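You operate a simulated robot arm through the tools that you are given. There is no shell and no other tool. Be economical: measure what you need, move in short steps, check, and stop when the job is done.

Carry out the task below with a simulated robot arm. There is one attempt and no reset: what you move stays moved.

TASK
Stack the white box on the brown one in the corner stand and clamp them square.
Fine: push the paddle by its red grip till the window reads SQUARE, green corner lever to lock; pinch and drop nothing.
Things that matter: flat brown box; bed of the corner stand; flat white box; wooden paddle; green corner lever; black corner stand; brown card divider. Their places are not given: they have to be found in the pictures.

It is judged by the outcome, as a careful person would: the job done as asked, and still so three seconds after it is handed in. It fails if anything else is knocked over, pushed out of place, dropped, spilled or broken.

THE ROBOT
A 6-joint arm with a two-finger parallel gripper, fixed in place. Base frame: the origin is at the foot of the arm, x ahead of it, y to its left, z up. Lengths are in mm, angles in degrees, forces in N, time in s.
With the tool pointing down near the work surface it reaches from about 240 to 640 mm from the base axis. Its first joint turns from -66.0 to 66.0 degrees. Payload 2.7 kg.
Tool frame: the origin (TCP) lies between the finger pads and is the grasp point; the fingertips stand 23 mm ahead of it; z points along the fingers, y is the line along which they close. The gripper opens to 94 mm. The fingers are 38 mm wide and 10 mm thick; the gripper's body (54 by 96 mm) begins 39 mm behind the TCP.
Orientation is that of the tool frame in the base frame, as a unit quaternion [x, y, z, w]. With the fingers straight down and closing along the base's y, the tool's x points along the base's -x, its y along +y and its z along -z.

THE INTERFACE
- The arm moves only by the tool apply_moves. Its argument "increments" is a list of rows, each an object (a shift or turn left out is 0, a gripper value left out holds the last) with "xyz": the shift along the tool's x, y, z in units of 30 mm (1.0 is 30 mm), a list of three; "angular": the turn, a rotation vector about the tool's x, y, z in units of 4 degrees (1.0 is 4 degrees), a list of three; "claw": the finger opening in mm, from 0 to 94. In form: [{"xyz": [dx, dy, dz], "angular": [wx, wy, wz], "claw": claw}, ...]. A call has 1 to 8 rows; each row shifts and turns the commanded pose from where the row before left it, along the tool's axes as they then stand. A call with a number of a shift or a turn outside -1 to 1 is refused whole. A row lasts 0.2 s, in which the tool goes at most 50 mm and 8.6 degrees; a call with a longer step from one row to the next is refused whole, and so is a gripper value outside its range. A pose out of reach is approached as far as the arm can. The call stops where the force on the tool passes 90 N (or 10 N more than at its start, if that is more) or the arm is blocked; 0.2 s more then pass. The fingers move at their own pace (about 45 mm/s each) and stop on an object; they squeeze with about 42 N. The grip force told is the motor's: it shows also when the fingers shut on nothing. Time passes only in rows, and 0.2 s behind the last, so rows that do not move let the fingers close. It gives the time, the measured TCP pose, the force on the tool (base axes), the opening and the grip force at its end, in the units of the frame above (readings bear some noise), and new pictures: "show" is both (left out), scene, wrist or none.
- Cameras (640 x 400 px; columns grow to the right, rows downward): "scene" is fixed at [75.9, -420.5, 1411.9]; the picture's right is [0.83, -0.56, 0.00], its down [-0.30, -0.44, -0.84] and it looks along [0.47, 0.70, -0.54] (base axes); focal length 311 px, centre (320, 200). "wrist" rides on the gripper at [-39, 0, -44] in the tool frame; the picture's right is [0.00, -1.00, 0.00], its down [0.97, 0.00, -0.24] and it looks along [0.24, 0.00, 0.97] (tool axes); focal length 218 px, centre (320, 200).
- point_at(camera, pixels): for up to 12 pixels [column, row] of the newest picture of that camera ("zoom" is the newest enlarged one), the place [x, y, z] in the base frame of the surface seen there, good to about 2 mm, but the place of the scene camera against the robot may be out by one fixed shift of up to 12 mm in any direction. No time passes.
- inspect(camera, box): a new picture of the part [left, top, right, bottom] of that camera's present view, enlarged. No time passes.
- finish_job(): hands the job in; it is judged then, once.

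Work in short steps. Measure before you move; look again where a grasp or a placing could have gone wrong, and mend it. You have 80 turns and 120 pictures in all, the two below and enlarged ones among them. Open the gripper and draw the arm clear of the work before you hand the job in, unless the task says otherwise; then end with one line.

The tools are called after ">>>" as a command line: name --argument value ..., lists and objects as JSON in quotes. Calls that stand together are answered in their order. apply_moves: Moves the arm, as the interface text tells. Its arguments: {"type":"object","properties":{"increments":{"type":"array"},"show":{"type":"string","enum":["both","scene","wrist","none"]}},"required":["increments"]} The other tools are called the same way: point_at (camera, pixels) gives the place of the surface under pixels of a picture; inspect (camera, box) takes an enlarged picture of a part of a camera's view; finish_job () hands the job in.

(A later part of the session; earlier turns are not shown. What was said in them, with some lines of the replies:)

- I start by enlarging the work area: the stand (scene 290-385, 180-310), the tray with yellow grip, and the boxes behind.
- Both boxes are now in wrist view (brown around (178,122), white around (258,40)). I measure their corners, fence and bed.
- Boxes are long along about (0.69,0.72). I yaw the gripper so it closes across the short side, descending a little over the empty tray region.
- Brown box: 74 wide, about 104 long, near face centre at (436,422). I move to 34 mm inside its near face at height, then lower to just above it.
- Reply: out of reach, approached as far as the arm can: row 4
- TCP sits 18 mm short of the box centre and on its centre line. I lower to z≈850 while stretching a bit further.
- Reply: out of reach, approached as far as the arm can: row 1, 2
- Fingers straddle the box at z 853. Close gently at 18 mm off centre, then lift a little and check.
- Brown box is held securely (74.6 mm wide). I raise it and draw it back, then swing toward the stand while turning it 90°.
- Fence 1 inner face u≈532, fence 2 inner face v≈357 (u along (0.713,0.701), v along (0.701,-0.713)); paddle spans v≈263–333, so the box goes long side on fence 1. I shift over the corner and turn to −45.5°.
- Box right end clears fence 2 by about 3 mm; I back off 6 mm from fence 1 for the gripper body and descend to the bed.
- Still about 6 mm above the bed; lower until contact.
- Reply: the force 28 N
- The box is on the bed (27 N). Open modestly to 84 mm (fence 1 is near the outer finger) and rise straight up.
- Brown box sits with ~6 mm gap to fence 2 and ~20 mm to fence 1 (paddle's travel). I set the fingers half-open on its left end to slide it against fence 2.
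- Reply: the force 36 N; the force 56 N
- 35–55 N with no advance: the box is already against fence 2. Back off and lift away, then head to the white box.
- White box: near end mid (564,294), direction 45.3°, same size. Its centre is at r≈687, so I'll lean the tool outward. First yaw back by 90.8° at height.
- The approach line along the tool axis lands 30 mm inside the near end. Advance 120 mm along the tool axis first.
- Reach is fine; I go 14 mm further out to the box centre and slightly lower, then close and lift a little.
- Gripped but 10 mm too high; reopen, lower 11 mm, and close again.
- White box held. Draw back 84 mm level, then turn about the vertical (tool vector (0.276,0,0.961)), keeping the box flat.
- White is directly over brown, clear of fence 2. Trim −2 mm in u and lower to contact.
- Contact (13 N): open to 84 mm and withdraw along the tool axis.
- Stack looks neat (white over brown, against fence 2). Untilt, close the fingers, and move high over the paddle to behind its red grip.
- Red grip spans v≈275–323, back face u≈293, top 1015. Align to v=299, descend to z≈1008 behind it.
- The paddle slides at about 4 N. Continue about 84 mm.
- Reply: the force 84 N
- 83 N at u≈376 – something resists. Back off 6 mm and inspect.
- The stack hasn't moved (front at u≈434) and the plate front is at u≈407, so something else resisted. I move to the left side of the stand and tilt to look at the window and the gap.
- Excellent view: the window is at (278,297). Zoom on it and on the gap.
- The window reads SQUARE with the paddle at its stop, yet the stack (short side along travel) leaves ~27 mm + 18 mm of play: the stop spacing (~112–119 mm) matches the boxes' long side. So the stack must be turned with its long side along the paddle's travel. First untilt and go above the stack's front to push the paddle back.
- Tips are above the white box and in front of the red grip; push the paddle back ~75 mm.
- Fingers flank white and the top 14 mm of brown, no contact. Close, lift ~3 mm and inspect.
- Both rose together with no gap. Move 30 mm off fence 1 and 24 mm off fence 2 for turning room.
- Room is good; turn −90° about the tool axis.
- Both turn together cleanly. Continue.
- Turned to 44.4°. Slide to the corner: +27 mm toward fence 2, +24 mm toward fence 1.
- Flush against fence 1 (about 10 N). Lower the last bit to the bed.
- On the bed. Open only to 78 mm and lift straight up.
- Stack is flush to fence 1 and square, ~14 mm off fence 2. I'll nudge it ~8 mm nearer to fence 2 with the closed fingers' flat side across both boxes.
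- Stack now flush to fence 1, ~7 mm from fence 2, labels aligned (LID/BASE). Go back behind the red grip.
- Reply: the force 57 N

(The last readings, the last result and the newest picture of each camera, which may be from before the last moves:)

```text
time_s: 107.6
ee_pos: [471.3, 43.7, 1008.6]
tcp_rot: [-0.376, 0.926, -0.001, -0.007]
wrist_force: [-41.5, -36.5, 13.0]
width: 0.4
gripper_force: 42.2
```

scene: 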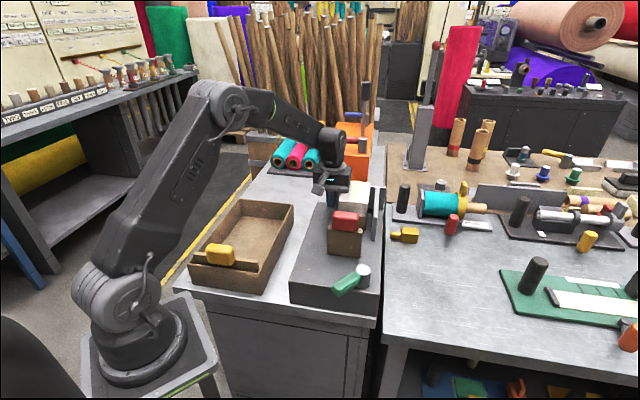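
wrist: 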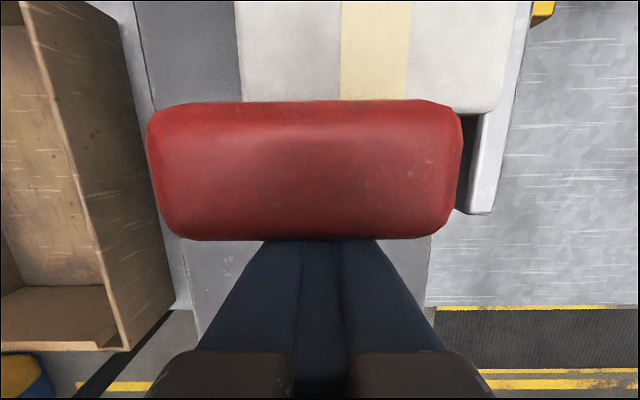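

The paddle is firmly at its stop (same place as SQUARE before, 55 N). Back off, rise, and look at the lever.

>>> apply_moves --increments '[{"xyz": [0.6, 0, 0]}, {"xyz": [0.8, 0, -0.6]}, {"xyz": [0.9, 0, -0.9]}, {"xyz": [0.9, 0, -0.9]}, {"xyz": [0.9, -0.1, 0]}, {"xyz": [0.9, -0.1, 0]}, {"xyz": [0.8, -0.1, 0]}, {"xyz": [0.8, 0, 0]}]' --show "both"

```text
time_s: 109.4
ee_pos: [340.7, -96.3, 1082.6]
tcp_rot: [-0.377, 0.926, 0.0, 0.001]
wrist_force: [0.7, -0.8, 0.4]
width: 0.0
gripper_force: 41.9
```

scene: 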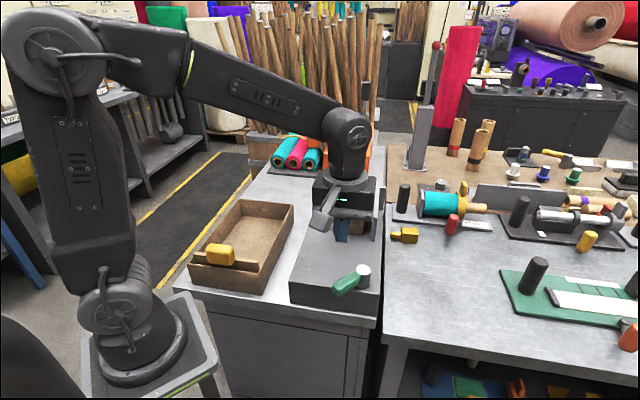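
wrist: 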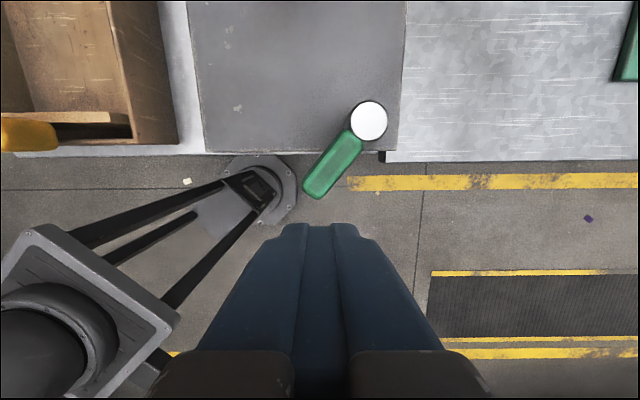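

>>> point_at --camera "wrist" --pixels '[[368, 120], [340, 155], [315, 190], [322, 170], [345, 172], [352, 135], [385, 137], [312, 196]]'

>>> inspect --camera "wrist" --box '[280, 80, 420, 220]'

>>> inspect --camera "scene" --box '[280, 220, 400, 320]'

```text
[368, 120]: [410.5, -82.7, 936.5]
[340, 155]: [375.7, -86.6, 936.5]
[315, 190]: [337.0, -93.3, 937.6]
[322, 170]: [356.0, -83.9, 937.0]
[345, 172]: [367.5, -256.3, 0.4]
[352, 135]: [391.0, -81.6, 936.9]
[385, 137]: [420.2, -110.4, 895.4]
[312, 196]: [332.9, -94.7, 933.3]
```

```text
2.86 times, centred on (350, 150) of wrist
```

zoom: 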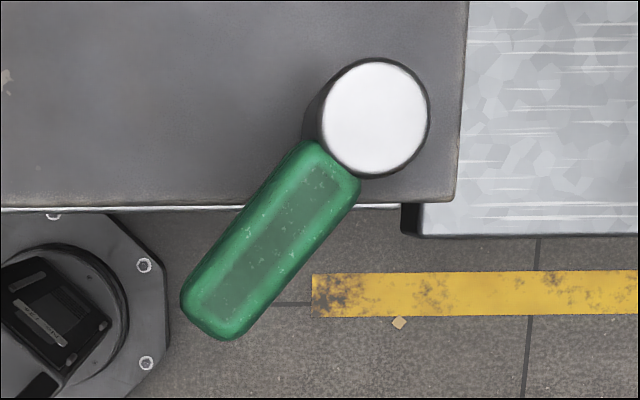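

```text
4.00 times, centred on (340, 270) of scene
```

zoom: 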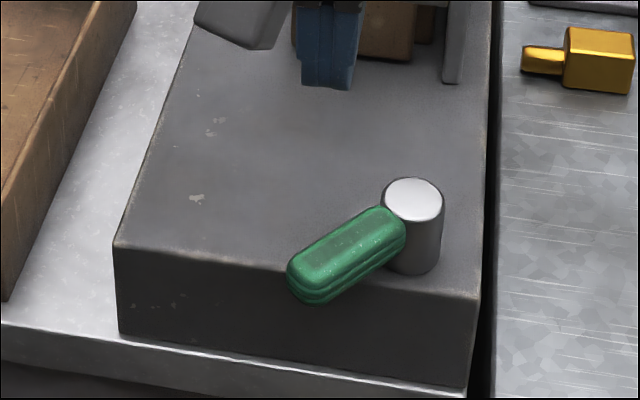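

Lever: post at (410,−83), handle to (335,−93), z 915–937, pointing to −x. I descend on its −y side to try turning it clockwise (toward +y) gently.

>>> apply_moves --increments '[{"xyz": [0.3, -0.53, 0]}, {"xyz": [0.3, -0.54, 0]}, {"xyz": [0, 0, 0.95]}, {"xyz": [0, 0, 0.95]}, {"xyz": [0, 0, 0.95]}, {"xyz": [0, 0, 0.95]}, {"xyz": [0, 0, 0.87]}, {}]' --show "wrist"

```text
time_s: 111.2
ee_pos: [350.7, -133.0, 940.4]
tcp_rot: [-0.376, 0.926, -0.001, 0.001]
wrist_force: [0.3, 0.2, 0.5]
width: 0.0
gripper_force: 41.6
5 turns are left
```

wrist: 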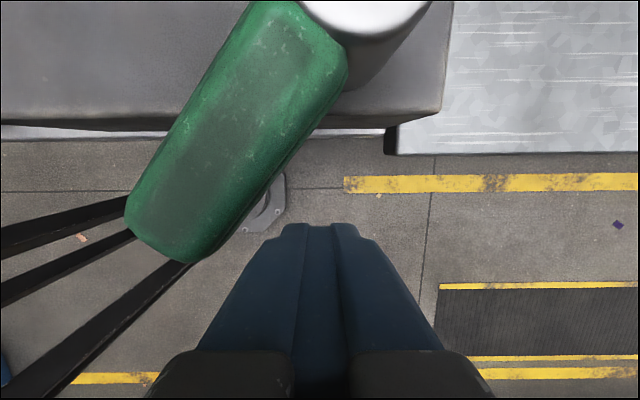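

Only five turns remain, so I sweep the handle clockwise along its arc in one call; it stops by itself if blocked.

>>> apply_moves --increments '[{"xyz": [-0.617, 0.377, 0]}, {"xyz": [-0.371, 0.593, 0]}, {"xyz": [-0.467, 0.452, 0]}, {"xyz": [-0.468, 0.288, 0]}, {"xyz": [-0.541, 0.076, 0]}, {"xyz": [-0.542, -0.018, 0]}, {"xyz": [-0.45, -0.208, 0]}, {}]' --show "both"

```text
time_s: 112.2
ee_pos: [350.9, -69.6, 941.4]
tcp_rot: [-0.373, 0.928, -0.005, -0.008]
wrist_force: [-6.1, -25.7, 4.0]
width: 0.1
gripper_force: 41.7
stopped in row 4: the force on the tool passed its limit (the readings are from after the stop); the commanded pose is now the measured one
4 turns are left
```

scene: 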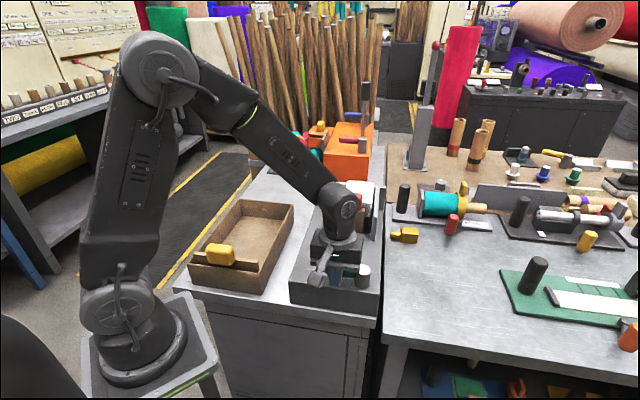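
wrist: 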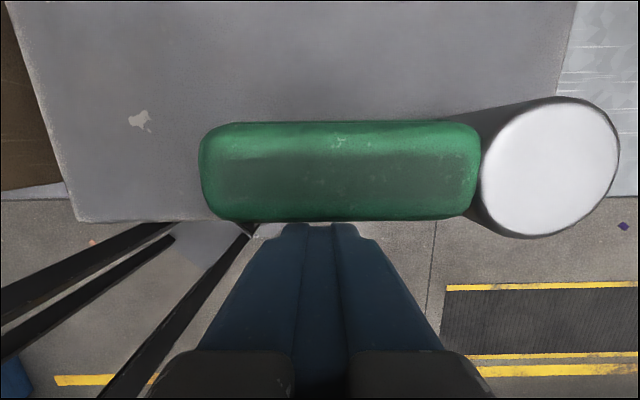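

The handle swung ~50° to lie parallel to the stand's front edge and met a hard stop: locked. Withdraw, rise and open the gripper.

>>> apply_moves --increments '[{"xyz": [0.5, 0, 0]}, {"xyz": [0.5, 0, 0]}, {"xyz": [0, 0, -1]}, {"xyz": [0, 0, -1], "claw": 94}, {"xyz": [0, 0, -1]}, {"xyz": [0, 0, -1]}, {"xyz": [0, 0, -1]}, {"xyz": [0, 0, -1]}]' --show "both"

```text
time_s: 114.0
ee_pos: [331.7, -86.3, 1121.7]
tcp_rot: [-0.373, 0.928, -0.004, -0.007]
wrist_force: [0.1, -0.4, 0.3]
width: 93.9
gripper_force: 0.1
3 turns are left
```

scene: 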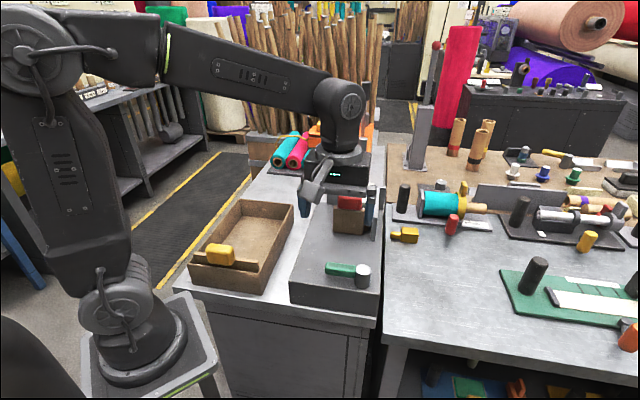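
wrist: 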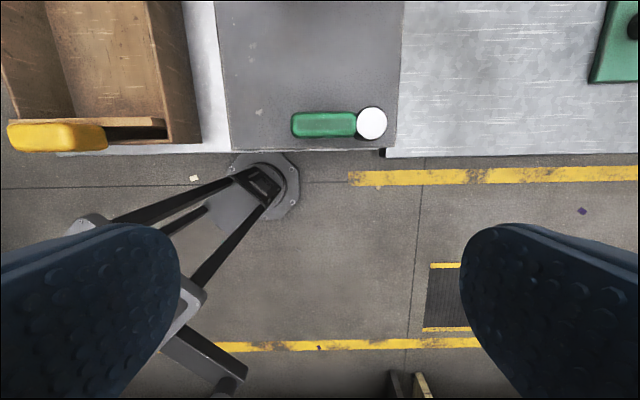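

The lever stays in its locked position, the paddle is up against the stack, and the arm is clear with the gripper open. Hand in.

>>> finish_job

```text
The job is handed in.
```

I stacked the white box on the brown one in the corner stand, pushed the paddle to its stop, turned the green lever until it locked, and withdrew the arm with the gripper open. On the first push the window read SQUARE at that stop. I then turned the stack 90° and pushed again, but did not re-read the window. The stack is tight to one fence and about 7 mm off the other.
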